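You operate a simulated robot arm through the tools that you are given. There is no shell and no other tool. Be economical: measure what you need, move in short steps, check, and stop when the job is done.

Carry out the task below with a simulated robot arm. There is one attempt and no reset: what you move stays moved.

TASK
Put two of the flip-top bottles from the grey workbench top on the brown cardboard.
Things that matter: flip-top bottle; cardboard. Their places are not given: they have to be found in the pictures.

It is judged by the outcome, as a careful person would: the job done as asked, and still so three seconds after it is handed in. It fails if anything else is knocked over, pushed out of place, dropped, spilled or broken.

THE ROBOT
A 7-joint arm with a two-finger parallel gripper, fixed in place. Base frame: the origin is at the foot of the arm, x ahead of it, y to its left, z up; the work surface is at about z = 0. Lengths are in cm, angles in degrees, forces in N, time in s.
With the tool pointing down near the work surface it reaches from about 24 to 62 cm from the base axis. Its first joint turns from -66.0 to 66.0 degrees. Payload 2.6 kg.
Tool frame: the origin (TCP) lies between the finger pads and is the grasp point; the fingertips stand 3 cm ahead of it; z points along the fingers, y is the line along which they close. The gripper opens to 9.4 cm. The fingers are 2.8 cm wide and 1 cm thick; the gripper's body (5 by 9.6 cm) begins 5.5 cm behind the TCP.
Orientation is that of the tool frame in the base frame, as [roll, pitch, yaw] about the fixed x, y, z axes, in that order (R = Rz(yaw) Ry(pitch) Rx(roll)). With the fingers straight down and closing along the base's y, the tool's x points along the base's -x, its y along +y and its z along -z.

THE INTERFACE
- The arm moves only by the tool servo_tool. Its argument "commands" is a list of rows, each a list of 3 entries, a list of its own where there are three numbers: the shift along the tool's x, y, z in m, then the turn about the tool's z in degrees, then the finger opening in m, from 0 to 0.094. In form: [[[dx, dy, dz], spin, hand], ...]. A call has 1 to 20 rows; each row is the pose to reach, as a shift and turn from the pose commanded when the call began, along the tool's axes at that moment. A row lasts 0.2 s, in which the tool goes at most 5 cm and 8.6 degrees; a call with a longer step from one row to the next is refused whole, and so is a gripper value outside its range. A pose out of reach is approached as far as the arm can. The call stops where the force on the tool passes 40 N (or 10 N more than at its start, if that is more) or the arm is blocked; 0.2 s more then pass. The fingers move at their own pace (about 7.2 cm/s each) and stop on an object; they squeeze with about 36 N. The grip force told is the motor's: it shows also when the fingers shut on nothing. Time passes only in rows, and 0.2 s behind the last, so rows that repeat a pose let the fingers close. It gives the time, the measured TCP pose, the force on the tool (base axes), the opening and the grip force at its end, in the units of the frame above (readings bear some noise), and new pictures: "views" is both (left out), scene, wrist or none.
- Cameras (640 x 400 px; columns grow to the right, rows downward): "scene" is fixed at [2.22, 41.12, 57.69]; the picture's right is [-0.82, -0.57, 0.00], its down [-0.32, 0.47, -0.82] and it looks along [0.47, -0.68, -0.57] (base axes); focal length 322 px, centre (320, 200). "wrist" rides on the gripper at [-3.7, 0, -5.8] in the tool frame; the picture's right is [0.00, -1.00, 0.00], its down [0.97, 0.00, -0.24] and it looks along [0.24, 0.00, 0.97] (tool axes); focal length 218 px, centre (320, 200).
- point_at(camera, pixels): there is no depth. For up to 12 entries [column, row, z] of the newest picture of that camera ("zoom" is the newest enlarged one), the place [x, y] in the base frame at which the ray of that pixel passes the height z, good to about 0.2 cm, but the place of the scene camera against the robot may be out by one fixed shift of up to 2.5 cm in any direction. No time passes.
- close_up(camera, box): a new picture of the part [left, top, right, bottom] of that camera's present view, enlarged. No time passes.
- close_job(): hands the job in; it is judged then, once.

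Work in short steps. Measure before you move; look again where a grasp or a placing could have gone wrong, and mend it. You have 60 turns and 120 pictures in all, the two below and enlarged ones among them. Open the gripper and draw the arm clear of the work before you hand the job in, unless the task says otherwise; then end with one line.

The tools are called after "Request:" as a command line: name --argument value ..., lists and objects as JSON in quotes. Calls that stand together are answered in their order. servo_tool: Moves the arm, as the interface text tells. Its arguments: {"type":"object","properties":{"commands":{"type":"array","items":{"type":"array"}},"views":{"type":"string","enum":["both","scene","wrist","none"]}},"required":["commands"]} The other tools are called the same way: point_at (camera, pixels) gives the place at which the rays of pixels pass given heights; close_up (camera, box) takes an enlarged picture of a part of a camera's view; close_job () hands the job in.

At the start:

```text
clock: 0.0
tool_pos: [34.01, -10.78, 28.0]
tool_rot: [180.0, 0.1, 179.9]
ft_force: [-1.3, -0.6, 0.4]
grip_width: 9.38
grasp_force: 0.1
```

scene: 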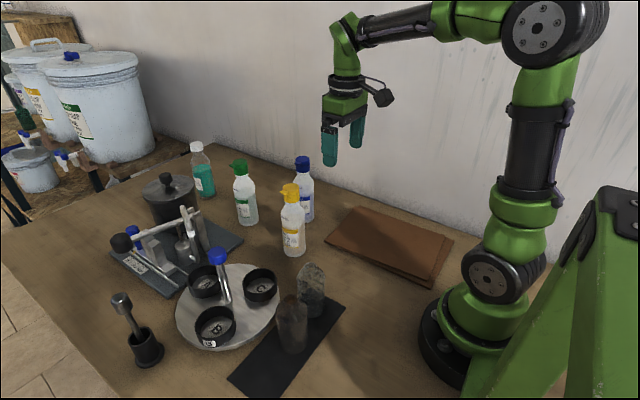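
wrist: 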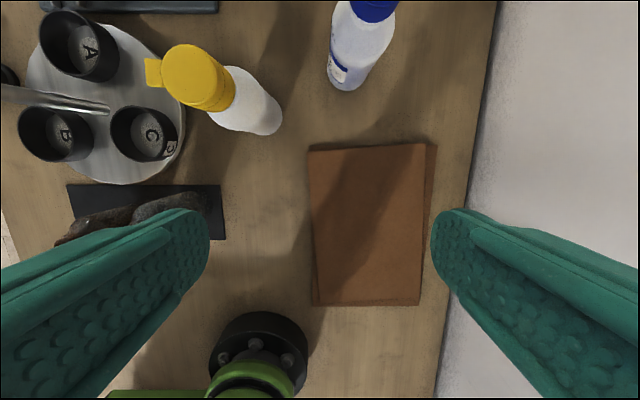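

I first look closer at the bottles around (195-320,140-260) and the cardboard at (390,243).

Request:
close_up --camera "scene" --box '[170, 130, 330, 270]'

Request:
close_up --camera "scene" --box '[100, 180, 480, 400]'

Request:
point_at --camera "wrist" --pixels '[[308, 150, 0], [425, 143, 0], [313, 304, 0], [420, 304, 0], [270, 133, 0], [340, 88, 0], [308, 150, 2], [420, 304, 2]]'

Request:
point_at --camera "scene" --pixels '[[325, 243, 0], [352, 207, 0], [453, 240, 0], [435, 285, 0], [294, 254, 0], [305, 219, 0], [247, 223, 0], [205, 197, 0], [291, 190, 15], [302, 162, 15], [239, 166, 15]]'

```text
2.86 times, centred on (250, 200) of scene
```

zoom: 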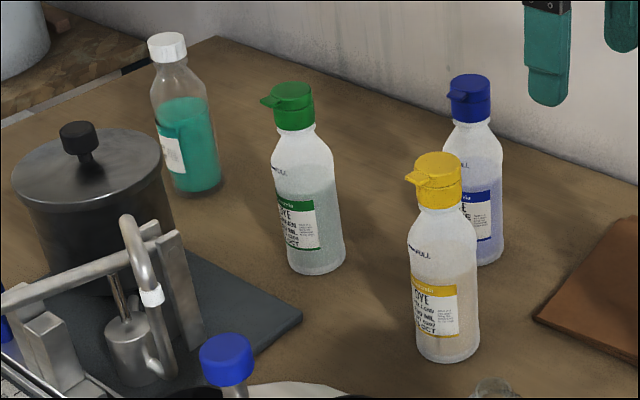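

```text
1.68 times, centred on (290, 290) of scene
```

zoom: 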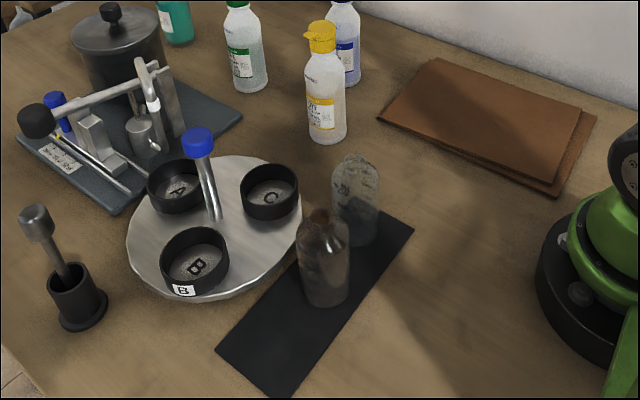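

```text
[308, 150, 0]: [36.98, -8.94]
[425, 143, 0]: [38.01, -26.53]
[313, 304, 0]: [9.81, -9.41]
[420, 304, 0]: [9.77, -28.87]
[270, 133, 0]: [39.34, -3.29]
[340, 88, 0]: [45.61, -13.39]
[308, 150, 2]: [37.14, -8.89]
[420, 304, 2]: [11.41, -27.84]
```

```text
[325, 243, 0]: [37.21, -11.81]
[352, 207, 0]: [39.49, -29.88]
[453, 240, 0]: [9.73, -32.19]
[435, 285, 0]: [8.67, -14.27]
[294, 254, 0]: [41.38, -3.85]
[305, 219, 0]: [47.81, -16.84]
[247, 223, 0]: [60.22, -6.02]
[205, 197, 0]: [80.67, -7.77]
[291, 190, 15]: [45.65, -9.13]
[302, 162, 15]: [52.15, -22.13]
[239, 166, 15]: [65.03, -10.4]
```

The flip-top bottles are yellow, green and blue; the brown sheet spans about x 10..37, y -9..-27. I move the wrist camera closer to the yellow and blue bottles for a second viewpoint.

Request:
servo_tool --commands '[[[-0.03, 0.02, -0.02], 0, 0.094], [[-0.06, 0.03, -0.03], 0, 0.094], [[-0.06, 0.03, -0.03], 0, 0.094]]' --views "wrist"

```text
clock: 0.8
tool_pos: [40.25, -7.62, 30.99]
tool_rot: [180.0, 0.1, 180.0]
ft_force: [-0.3, 0.1, -0.1]
grip_width: 9.42
grasp_force: 0.1
```

wrist: 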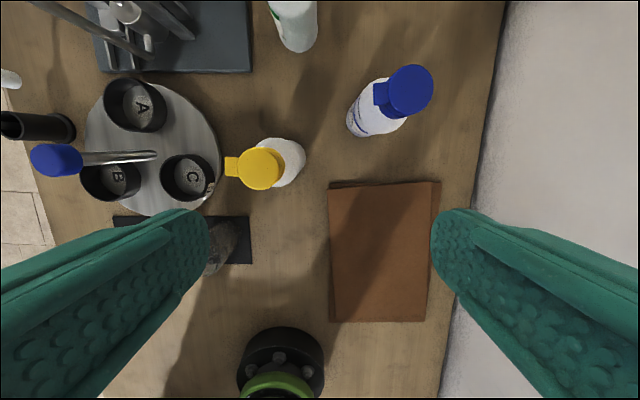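

Yellow cap centre ~(263,168), blue cap ~(410,90); the bottle feet lie at ~(287,162) and ~(362,125). I measure them at trial heights.

Request:
close_up --camera "wrist" --box '[200, 40, 456, 200]'

Request:
point_at --camera "wrist" --pixels '[[263, 168, 14], [263, 168, 16], [263, 168, 18], [410, 90, 14], [410, 90, 16], [410, 90, 18], [305, 160, 0], [350, 130, 0], [328, 182, 0], [441, 181, 0], [427, 321, 0], [331, 321, 0]]'

```text
2.50 times, centred on (328, 120) of wrist
```

zoom: 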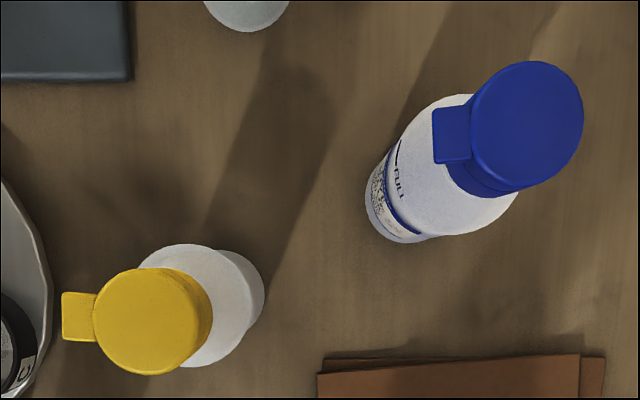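

```text
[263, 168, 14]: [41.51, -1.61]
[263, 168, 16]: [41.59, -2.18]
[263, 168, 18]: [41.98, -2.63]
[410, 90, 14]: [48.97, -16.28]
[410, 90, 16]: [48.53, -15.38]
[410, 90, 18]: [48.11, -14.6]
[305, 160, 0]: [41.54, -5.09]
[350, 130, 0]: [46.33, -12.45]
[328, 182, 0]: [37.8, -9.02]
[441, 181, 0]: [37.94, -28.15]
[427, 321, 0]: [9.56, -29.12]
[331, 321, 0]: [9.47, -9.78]
```

Yellow bottle's axis is around (42,-2.5), top around z 17. Its tab points to +y, so I turn the hand 90° to close along x, and go over it.

Request:
servo_tool --commands '[[[0, 0.01, 0], -8.5, 0.094], [[-0.005, 0.02, 0], -17, 0.094], [[-0.01, 0.03, 0], -25.5, 0.094], [[-0.015, 0.04, 0], -34, 0.094], [[-0.018, 0.05, 0], -42.5, 0.094], [[-0.018, 0.05, 0], -51, 0.094], [[-0.018, 0.05, 0], -59.5, 0.094], [[-0.018, 0.05, 0.01], -68, 0.094], [[-0.018, 0.05, 0.02], -76.5, 0.094], [[-0.018, 0.05, 0.03], -85, 0.094], [[-0.018, 0.05, 0.04], -90, 0.094], [[-0.018, 0.05, 0.05], -90, 0.094]]'

Request:
point_at --camera "wrist" --pixels '[[320, 200, 17]]'

```text
clock: 3.4
tool_pos: [41.62, -2.88, 26.07]
tool_rot: [180.0, 0.1, -89.9]
ft_force: [-0.8, 0.4, 0.5]
grip_width: 9.43
grasp_force: 0.1
```

scene: 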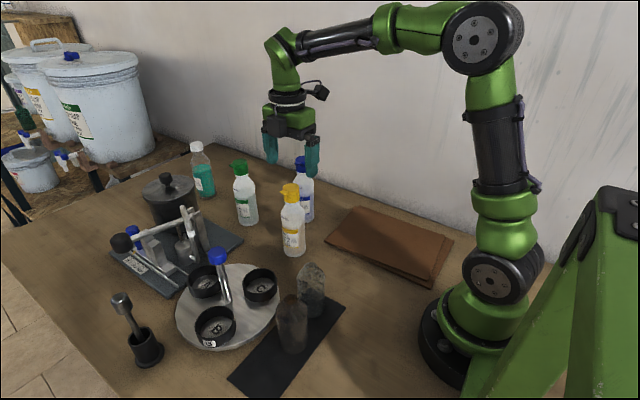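
wrist: 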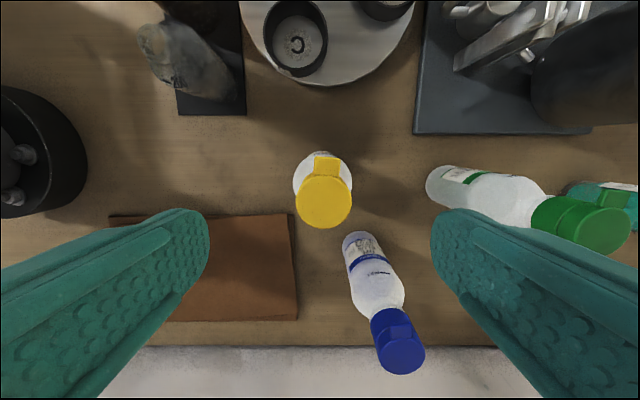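

```text
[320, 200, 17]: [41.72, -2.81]
```

Yellow cap centre now at about (324,201), slightly right of centre. I zoom and measure before descending.

Request:
close_up --camera "wrist" --box '[256, 120, 416, 220]'

Request:
point_at --camera "wrist" --pixels '[[324, 201, 16], [324, 201, 17], [324, 201, 18], [296, 201, 17], [352, 201, 17]]'

```text
4.00 times, centred on (336, 170) of wrist
```

zoom: 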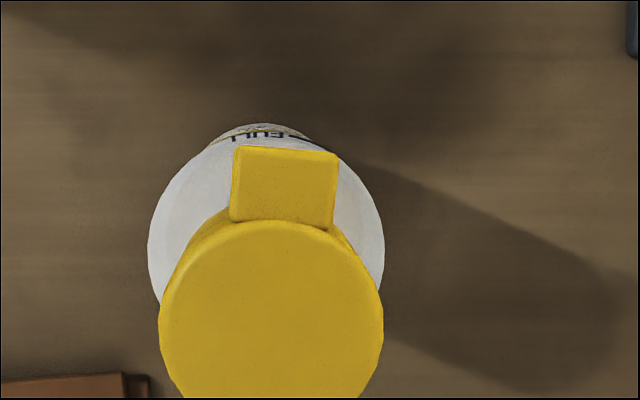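

```text
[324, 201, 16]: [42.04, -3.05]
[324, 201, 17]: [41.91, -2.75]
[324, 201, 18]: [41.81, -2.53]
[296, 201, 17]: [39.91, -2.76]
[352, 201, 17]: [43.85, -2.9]
```

Axis at about (41.9,-2.75). I centre and lower to z≈19 (finger tips at 16), straddling the cap, then check.

Request:
servo_tool --commands '[[[-0.001, -0.0025, 0.02], 0, 0.094], [[-0.001, -0.0025, 0.05], 0, 0.094], [[-0.001, -0.0025, 0.07], 0, 0.094], [[-0.001, -0.0025, 0.07], 0, 0.094]]'

Request:
close_up --camera "scene" --box '[220, 80, 380, 270]'

```text
clock: 4.4
tool_pos: [42.16, -2.48, 19.14]
tool_rot: [-180.0, 0.1, -89.9]
ft_force: [-0.4, -0.6, 0.3]
grip_width: 9.38
grasp_force: 0.1
```

scene: 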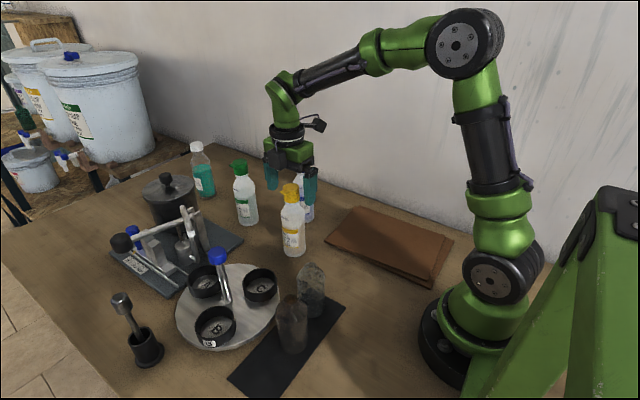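
wrist: 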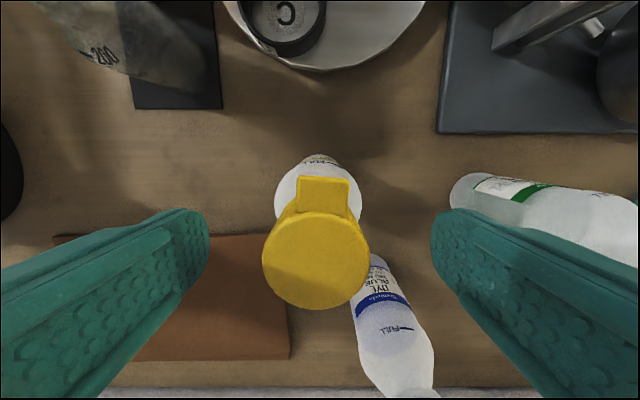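

```text
2.11 times, centred on (300, 175) of scene
```

zoom: 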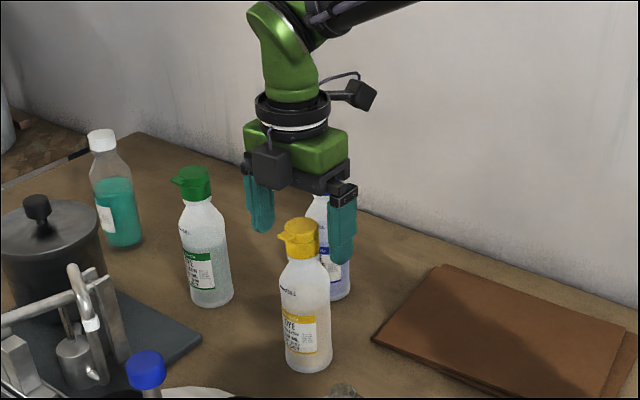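

Triangulating the cap gives top ≈18.2, axis (42.0,-2.65). I lower to TCP z≈13.3 (palm just above the cap, tips on the bottle's body at ~10.3) and close.

Request:
servo_tool --commands '[[[0.001, 0.001, 0.02], 0, 0.094], [[0.001, 0.001, 0.035], 0, 0.094], [[0.001, 0.001, 0.048], 0, 0.094], [[0.001, 0.001, 0.058], 0, 0.094], [[0.001, 0.001, 0.058], 0, 0.094]]'

Request:
close_up --camera "scene" --box '[240, 120, 360, 270]'

```text
clock: 5.6
tool_pos: [42.08, -2.71, 13.4]
tool_rot: [-180.0, 0.1, -90.1]
ft_force: [0.6, 0.0, 0.6]
grip_width: 9.39
grasp_force: 0.1
```

scene: 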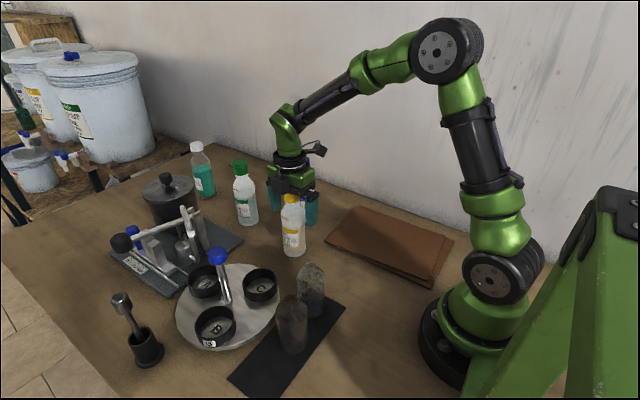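
wrist: 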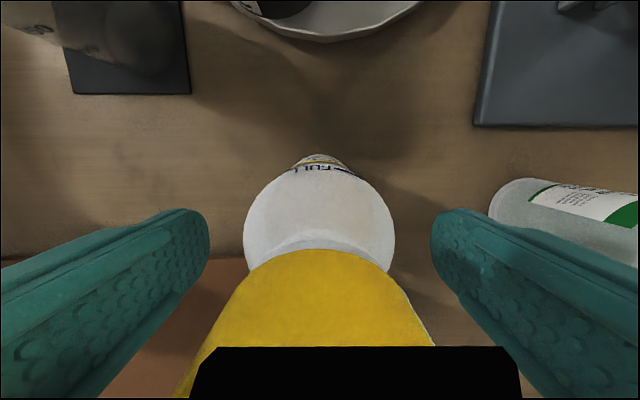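

```text
2.67 times, centred on (300, 195) of scene
```

zoom: 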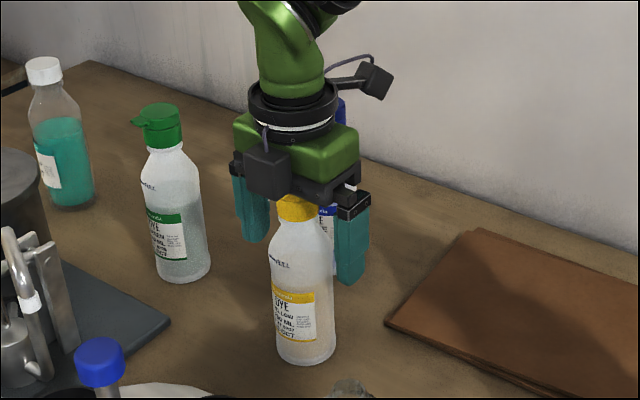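

The tips reach down beside the upper body with the bottle centred. I close the fingers.

Request:
servo_tool --commands '[[[0, 0, 0], 0, 0.07], [[0, 0, 0], 0, 0.055], [[0, 0, 0], 0, 0.03], [[0, 0, 0], 0, 0.03], [[0, 0, 0], 0, 0.03]]'

Request:
close_up --camera "scene" --box '[240, 120, 360, 270]'

```text
clock: 6.8
tool_pos: [42.03, -2.8, 13.26]
tool_rot: [180.0, -0.1, -90.0]
ft_force: [0.3, 0.6, 0.7]
grip_width: 5.51
grasp_force: 36.3
```

scene: 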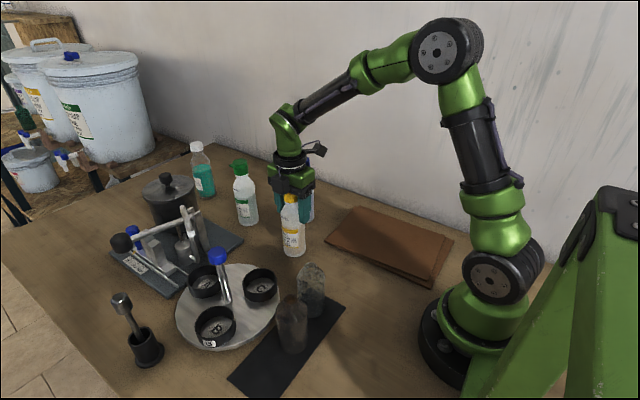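
wrist: 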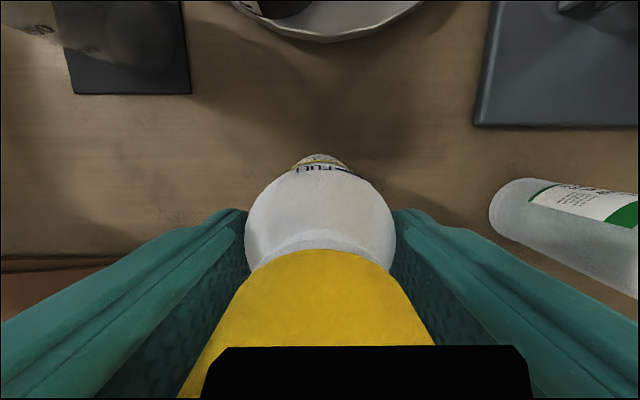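

```text
2.67 times, centred on (300, 195) of scene
```

zoom: 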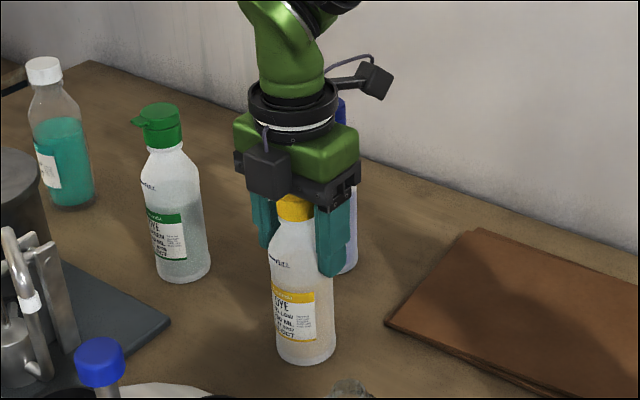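

Held at 5.5 cm width with 36 N. I lift 7 cm and check.

Request:
servo_tool --commands '[[[0, 0, -0.01], 0, 0.03], [[0, 0, -0.03], 0, 0.03], [[0, 0, -0.05], 0, 0.03], [[0, 0, -0.07], 0, 0.03], [[0, 0, -0.07], 0, 0.03]]' --views "scene"

```text
clock: 8.0
tool_pos: [42.11, -2.73, 20.1]
tool_rot: [180.0, -0.2, -90.0]
ft_force: [0.5, -0.1, -1.9]
grip_width: 5.5
grasp_force: 36.0
```

scene: 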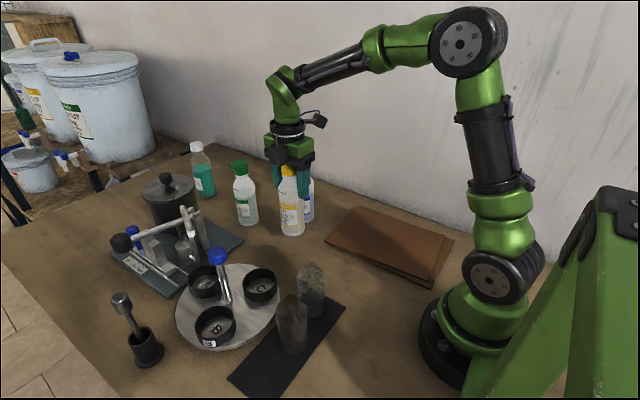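

The bottle came up upright in the grip. I carry it toward −x first, then over the board to (24.5,-19).

Request:
servo_tool --commands '[[[0, 0.015, 0], 0, 0.03], [[0, 0.035, 0], 0, 0.03], [[0.005, 0.055, 0], 0, 0.03], [[0.02, 0.075, 0], 0, 0.03], [[0.04, 0.095, 0], 0, 0.03], [[0.06, 0.115, 0], 0, 0.03], [[0.085, 0.135, 0], 0, 0.03], [[0.11, 0.15, 0], 0, 0.03], [[0.135, 0.165, 0], 0, 0.03], [[0.155, 0.173, 0], 0, 0.03], [[0.163, 0.175, 0], 0, 0.03], [[0.163, 0.175, 0], 0, 0.03]]'

```text
clock: 10.6
tool_pos: [24.63, -19.0, 20.19]
tool_rot: [-180.0, 0.0, -90.0]
ft_force: [-0.8, -0.7, -1.7]
grip_width: 5.46
grasp_force: 36.5
```

scene: 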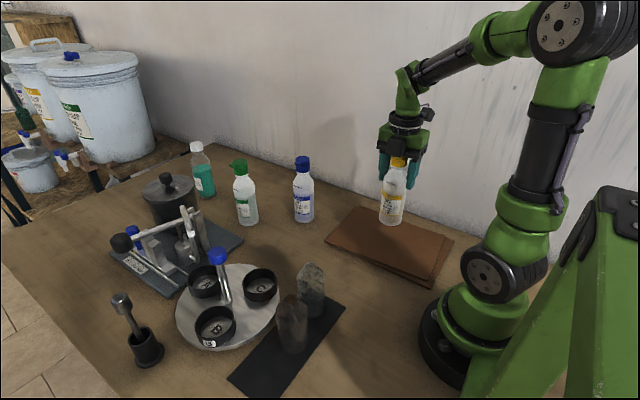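
wrist: 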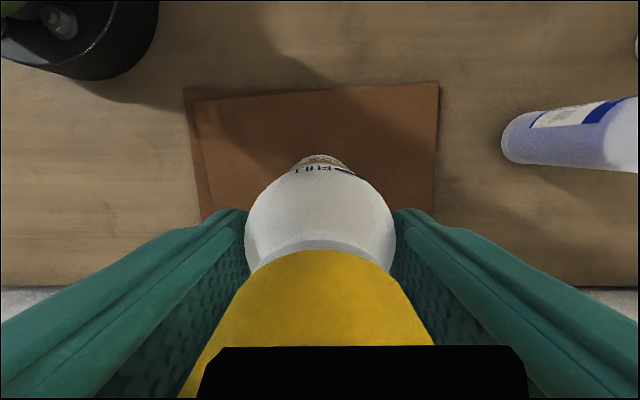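

Bottle hangs over the board. I lower 4.8 cm quickly, then in small steps while watching the force.

Request:
servo_tool --commands '[[[0, 0, 0.015], 0, 0.03], [[0, 0, 0.03], 0, 0.03], [[0, 0, 0.042], 0, 0.03], [[0, 0, 0.048], 0, 0.03], [[0, 0, 0.05], 0, 0.03], [[0, 0, 0.052], 0, 0.03], [[0, 0, 0.054], 0, 0.03]]' --views "scene"

Request:
close_up --camera "scene" --box '[320, 130, 480, 290]'

```text
clock: 12.2
tool_pos: [24.49, -18.92, 14.93]
tool_rot: [-180.0, 0.0, -90.0]
ft_force: [1.1, 0.8, -1.9]
grip_width: 5.46
grasp_force: 36.3
```

scene: 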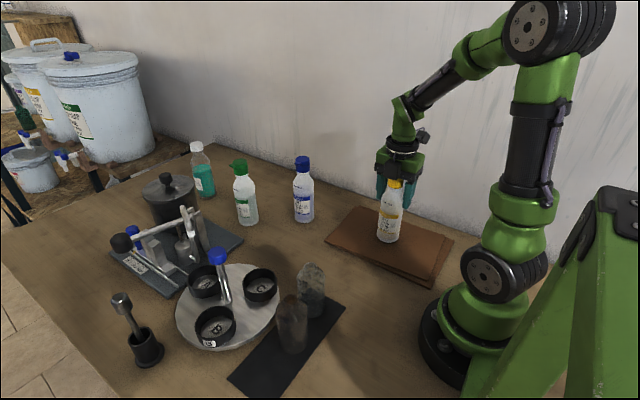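

```text
2.50 times, centred on (400, 210) of scene
```

zoom: 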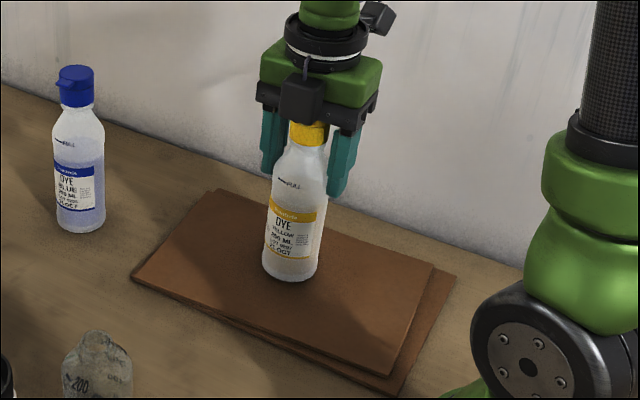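

No contact yet at z 14.9 (bottom ≈1.6 up). I continue in 2 mm steps.

Request:
servo_tool --commands '[[[0, 0, 0.002], 0, 0.03], [[0, 0, 0.004], 0, 0.03], [[0, 0, 0.006], 0, 0.03]]' --views "none"

```text
clock: 13.0
tool_pos: [24.62, -19.07, 14.58]
tool_rot: [-179.8, 0.0, -90.1]
ft_force: [-7.0, 6.3, 32.0]
grip_width: 5.51
grasp_force: 35.9
```

Contact (32 N up). I ease back about 2 mm, then open to just clear the bottle.

Request:
servo_tool --commands '[[[0, 0, -0.001], 0, 0.03], [[0, 0, -0.002], 0, 0.03]]' --views "none"

```text
clock: 13.6
tool_pos: [24.65, -19.09, 14.43]
tool_rot: [-179.9, -0.2, -89.9]
ft_force: [4.0, -2.3, 13.4]
grip_width: 5.46
grasp_force: 36.2
```

Request:
servo_tool --commands '[[[0, 0, -0.001], 0, 0.03], [[0, 0, -0.001], 0, 0.058], [[0, 0, -0.001], 0, 0.065], [[0, 0, -0.001], 0, 0.08], [[0, 0, -0.001], 0, 0.085]]'

```text
clock: 14.8
tool_pos: [24.46, -19.05, 14.57]
tool_rot: [179.9, 0.0, -90.1]
ft_force: [1.0, -0.5, -0.5]
grip_width: 8.5
grasp_force: 0.0
```

scene: 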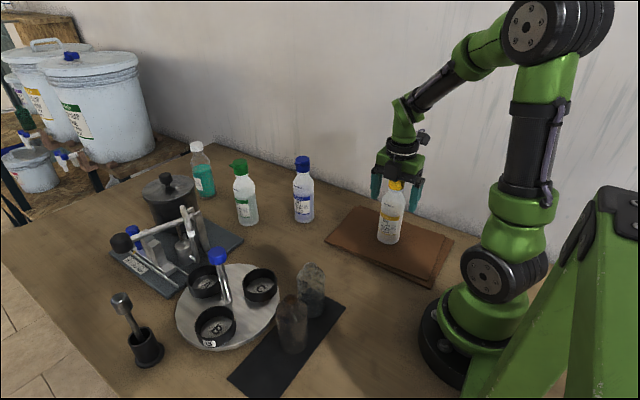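
wrist: 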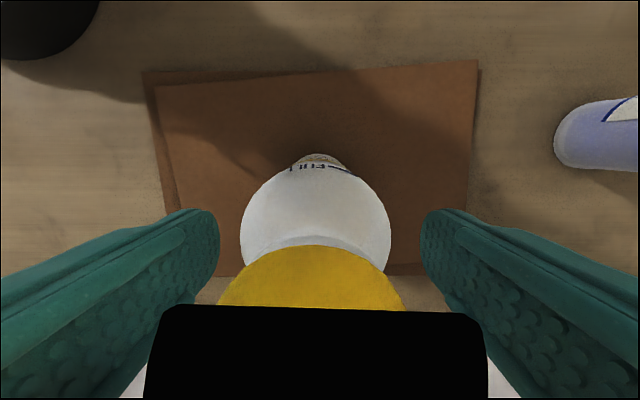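

Yellow stands on the board. I rise straight up 12 cm and then move over the blue bottle (~(47,-14)).

Request:
servo_tool --commands '[[[0, 0, -0.02], 0, 0.088], [[0, 0, -0.05], 0, 0.094], [[0, 0, -0.085], 0, 0.094], [[0, 0, -0.12], 0, 0.094], [[0, 0, -0.12], 0, 0.094], [[-0.01, -0.03, -0.12], 0, 0.094], [[-0.02, -0.07, -0.12], 0, 0.094], [[-0.03, -0.11, -0.12], 0, 0.094], [[-0.04, -0.15, -0.12], 0, 0.094], [[-0.05, -0.19, -0.12], 0, 0.094], [[-0.05, -0.22, -0.12], 0, 0.094], [[-0.05, -0.223, -0.12], 0, 0.094]]'

Request:
close_up --camera "wrist" --box '[240, 130, 400, 270]'

```text
clock: 17.4
tool_pos: [46.74, -14.12, 26.58]
tool_rot: [-180.0, 0.1, -90.0]
ft_force: [0.1, 0.5, -0.2]
grip_width: 9.4
grasp_force: 0.1
```

scene: 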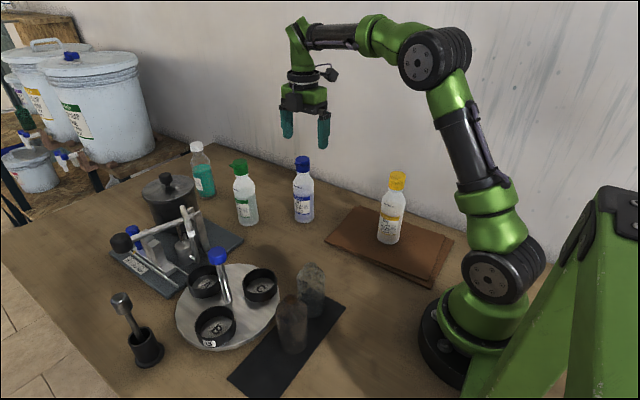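
wrist: 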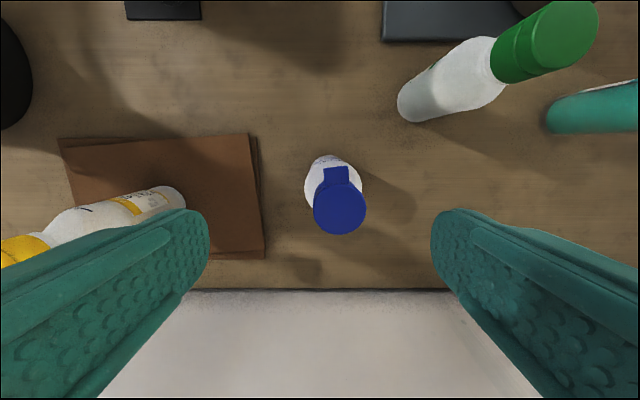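

```text
2.86 times, centred on (320, 200) of wrist
```

zoom: 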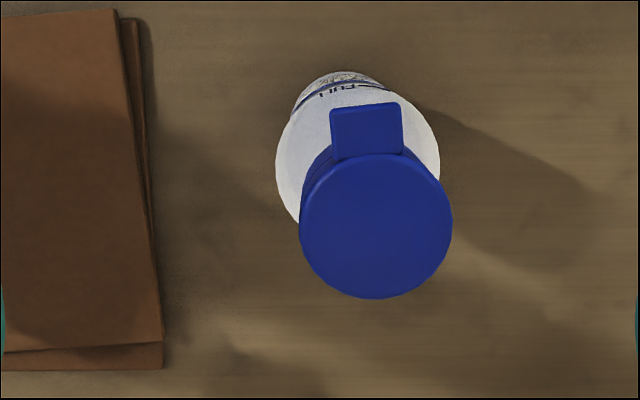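

Blue cap centre at about (339.6,209); I convert at z=18.2.

Request:
point_at --camera "wrist" --pixels '[[339.6, 209, 18.2], [339.6, 209, 18.2], [332, 190, 11.5]]'

```text
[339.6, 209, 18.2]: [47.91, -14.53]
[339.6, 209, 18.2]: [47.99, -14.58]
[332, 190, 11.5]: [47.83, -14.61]
```

Blue axis ≈ (47.95,-14.55). I centre over it and lower to z≈19.6 to check.

Request:
servo_tool --commands '[[[0.0045, -0.012, 0], 0, 0.094], [[0.0045, -0.012, 0.03], 0, 0.094], [[0.0045, -0.012, 0.055], 0, 0.094], [[0.0045, -0.012, 0.07], 0, 0.094], [[0.0045, -0.012, 0.07], 0, 0.094]]' --views "wrist"

Request:
point_at --camera "wrist" --pixels '[[320, 260, 18.2]]'

```text
clock: 18.6
tool_pos: [48.01, -14.46, 19.54]
tool_rot: [180.0, 0.0, -90.0]
ft_force: [1.1, 0.2, -0.2]
grip_width: 9.38
grasp_force: 0.1
```

wrist: 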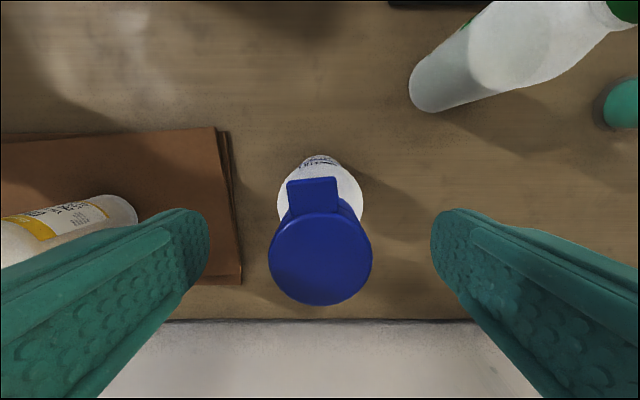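

```text
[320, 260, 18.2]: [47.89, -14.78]
```

Centred (cap at (320,259)). I lower to z≈13.4 with 6.2 cm and close.

Request:
servo_tool --commands '[[[0.001, 0, 0.02], 0, 0.094], [[0.001, 0, 0.04], 0, 0.094], [[0.001, 0, 0.053], 0, 0.094], [[0.001, 0, 0.062], 0, 0.094], [[0.001, 0, 0.062], 0, 0.094], [[0.001, 0, 0.062], 0, 0.07], [[0.001, 0, 0.062], 0, 0.055], [[0.001, 0, 0.062], 0, 0.03], [[0.001, 0, 0.062], 0, 0.03], [[0.001, 0, 0.062], 0, 0.03]]'

```text
clock: 20.8
tool_pos: [48.0, -14.49, 13.32]
tool_rot: [180.0, -0.1, -90.1]
ft_force: [1.0, 0.3, 0.8]
grip_width: 5.47
grasp_force: 36.6
```

scene: 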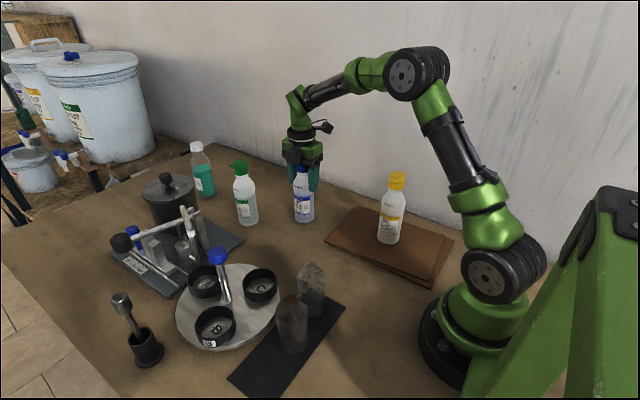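
wrist: 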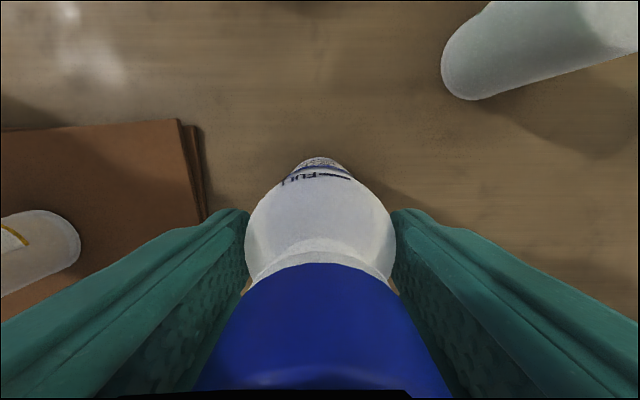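

Gripped at 5.47 cm. I lift 7 cm and carry to (32.8,-13.5), clear of yellow.

Request:
servo_tool --commands '[[[0, 0, -0.01], 0, 0.03], [[0, 0, -0.03], 0, 0.03], [[0, 0, -0.05], 0, 0.03], [[0, 0, -0.07], 0, 0.03], [[0, 0, -0.07], 0, 0.03], [[-0.003, 0.02, -0.07], 0, 0.03], [[-0.006, 0.045, -0.07], 0, 0.03], [[-0.01, 0.07, -0.07], 0, 0.03], [[-0.01, 0.095, -0.07], 0, 0.03], [[-0.01, 0.12, -0.07], 0, 0.03], [[-0.01, 0.14, -0.07], 0, 0.03], [[-0.01, 0.152, -0.07], 0, 0.03], [[-0.01, 0.152, -0.07], 0, 0.03]]'

```text
clock: 23.6
tool_pos: [32.65, -13.47, 20.37]
tool_rot: [180.0, 0.0, -90.0]
ft_force: [-0.2, 1.2, -1.9]
grip_width: 5.5
grasp_force: 36.0
```

scene: 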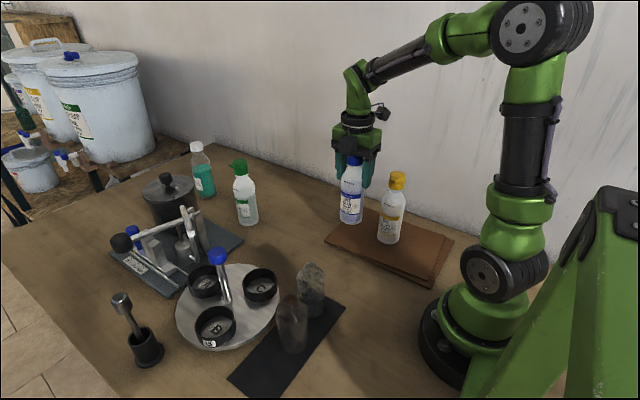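
wrist: 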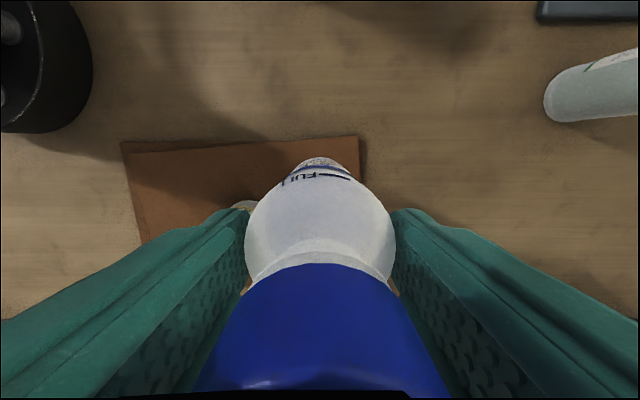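

I check the board's edges against the bottle's x, and the finger clearance to yellow.

Request:
point_at --camera "wrist" --pixels '[[357, 137, 1], [361, 180, 1], [122, 145, 1], [320, 155, 1], [130, 155, 1]]'

Request:
close_up --camera "scene" --box '[310, 110, 470, 290]'

```text
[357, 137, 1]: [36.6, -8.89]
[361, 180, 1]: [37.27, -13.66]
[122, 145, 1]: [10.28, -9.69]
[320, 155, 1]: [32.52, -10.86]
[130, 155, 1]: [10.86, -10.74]
```

```text
2.22 times, centred on (390, 200) of scene
```

zoom: 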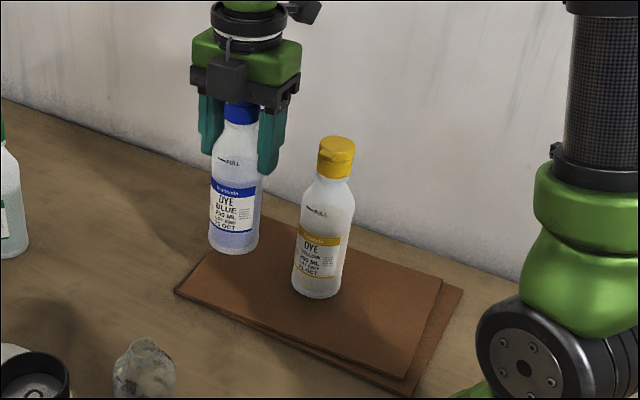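

Footprint is inside the board by over 1 cm. I lower to just above contact, then slowly.

Request:
servo_tool --commands '[[[0, 0, 0.015], 0, 0.03], [[0, 0, 0.03], 0, 0.03], [[0, 0, 0.045], 0, 0.03], [[0, 0, 0.052], 0, 0.03], [[0, 0, 0.055], 0, 0.03], [[0, 0, 0.0565], 0, 0.03], [[0, 0, 0.0575], 0, 0.03]]' --views "none"

```text
clock: 25.2
tool_pos: [32.78, -13.56, 14.64]
tool_rot: [180.0, 0.0, -90.0]
ft_force: [-0.1, 0.4, -1.2]
grip_width: 5.47
grasp_force: 35.7
```

Request:
servo_tool --commands '[[[0, 0, 0.001], 0, 0.03], [[0, 0, 0.002], 0, 0.03]]' --views "none"

```text
clock: 25.8
tool_pos: [32.8, -13.55, 14.53]
tool_rot: [180.0, 0.0, -90.0]
ft_force: [-1.5, -0.8, 1.1]
grip_width: 5.48
grasp_force: 36.0
```

Request:
servo_tool --commands '[[[0, 0, 0.001], 0, 0.03], [[0, 0, 0.001], 0, 0.03]]' --views "none"

```text
clock: 26.4
tool_pos: [32.79, -13.56, 14.44]
tool_rot: [-179.9, 0.0, -90.0]
ft_force: [-4.1, 3.9, 19.4]
grip_width: 5.51
grasp_force: 35.3
```

Contact made. I ease up 1 mm and open the fingers.

Request:
servo_tool --commands '[[[0, 0, -0.001], 0, 0.03], [[0, 0, -0.001], 0, 0.058], [[0, 0, -0.001], 0, 0.065], [[0, 0, -0.001], 0, 0.08], [[0, 0, -0.001], 0, 0.083]]'

```text
clock: 27.6
tool_pos: [32.77, -13.61, 14.36]
tool_rot: [-179.9, 0.0, -90.0]
ft_force: [0.4, -0.6, 3.5]
grip_width: 8.3
grasp_force: 0.1
```

scene: 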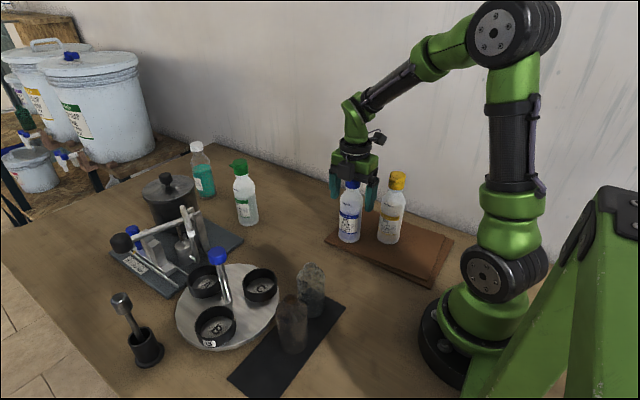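
wrist: 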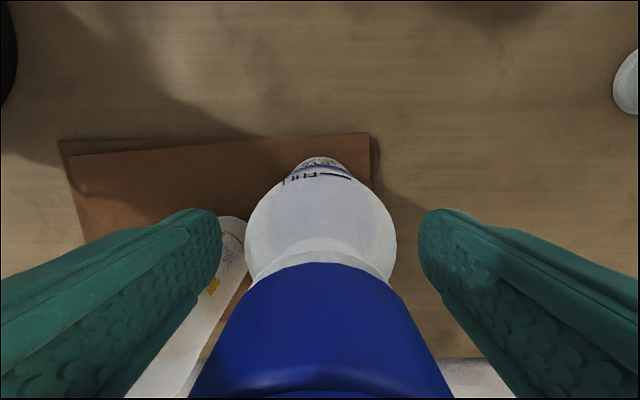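

Both stand. I rise straight up 13 cm and look.

Request:
servo_tool --commands '[[[0, 0, -0.01], 0, 0.083], [[0, 0, -0.03], 0, 0.083], [[0, 0, -0.06], 0, 0.083], [[0, 0, -0.1], 0, 0.083], [[0, 0, -0.13], 0, 0.083], [[-0.04, 0, -0.13], 0, 0.083], [[-0.08, 0, -0.13], 0, 0.083], [[-0.08, 0, -0.13], 0, 0.083]]'

Request:
close_up --camera "scene" --box '[310, 150, 470, 290]'

```text
clock: 29.4
tool_pos: [32.78, -5.52, 27.43]
tool_rot: [-179.9, 0.0, -89.9]
ft_force: [-0.5, -0.5, -0.4]
grip_width: 8.3
grasp_force: 0.1
```

scene: 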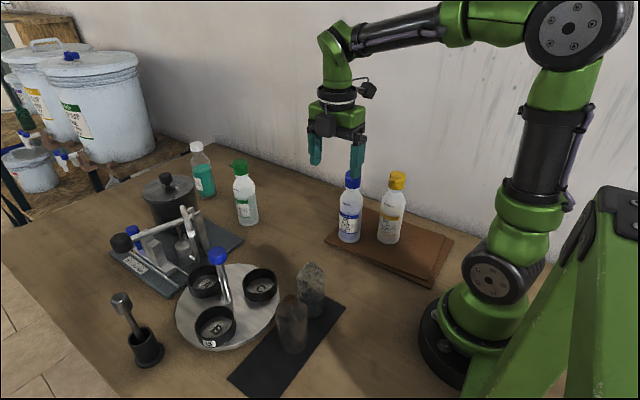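
wrist: 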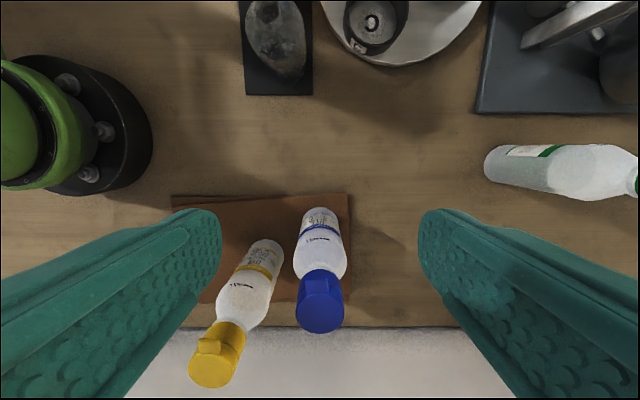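

```text
2.86 times, centred on (390, 220) of scene
```

zoom: 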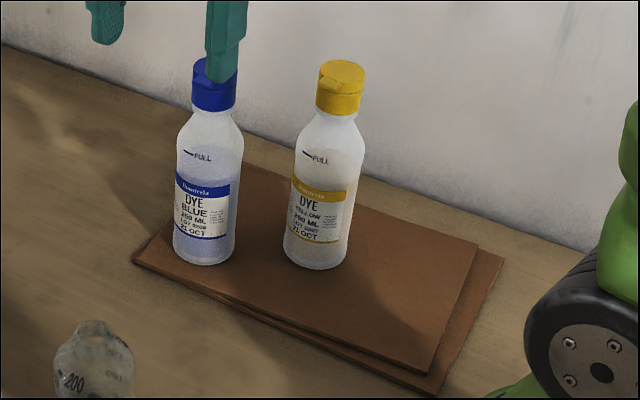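

Both bottles stand upright on the cardboard, nothing else was disturbed, and the arm is clear with the gripper open.

Request:
close_job

```text
The job is handed in.
```

The yellow- and blue-capped flip-top bottles now stand upright on the brown cardboard, and nothing else was moved.
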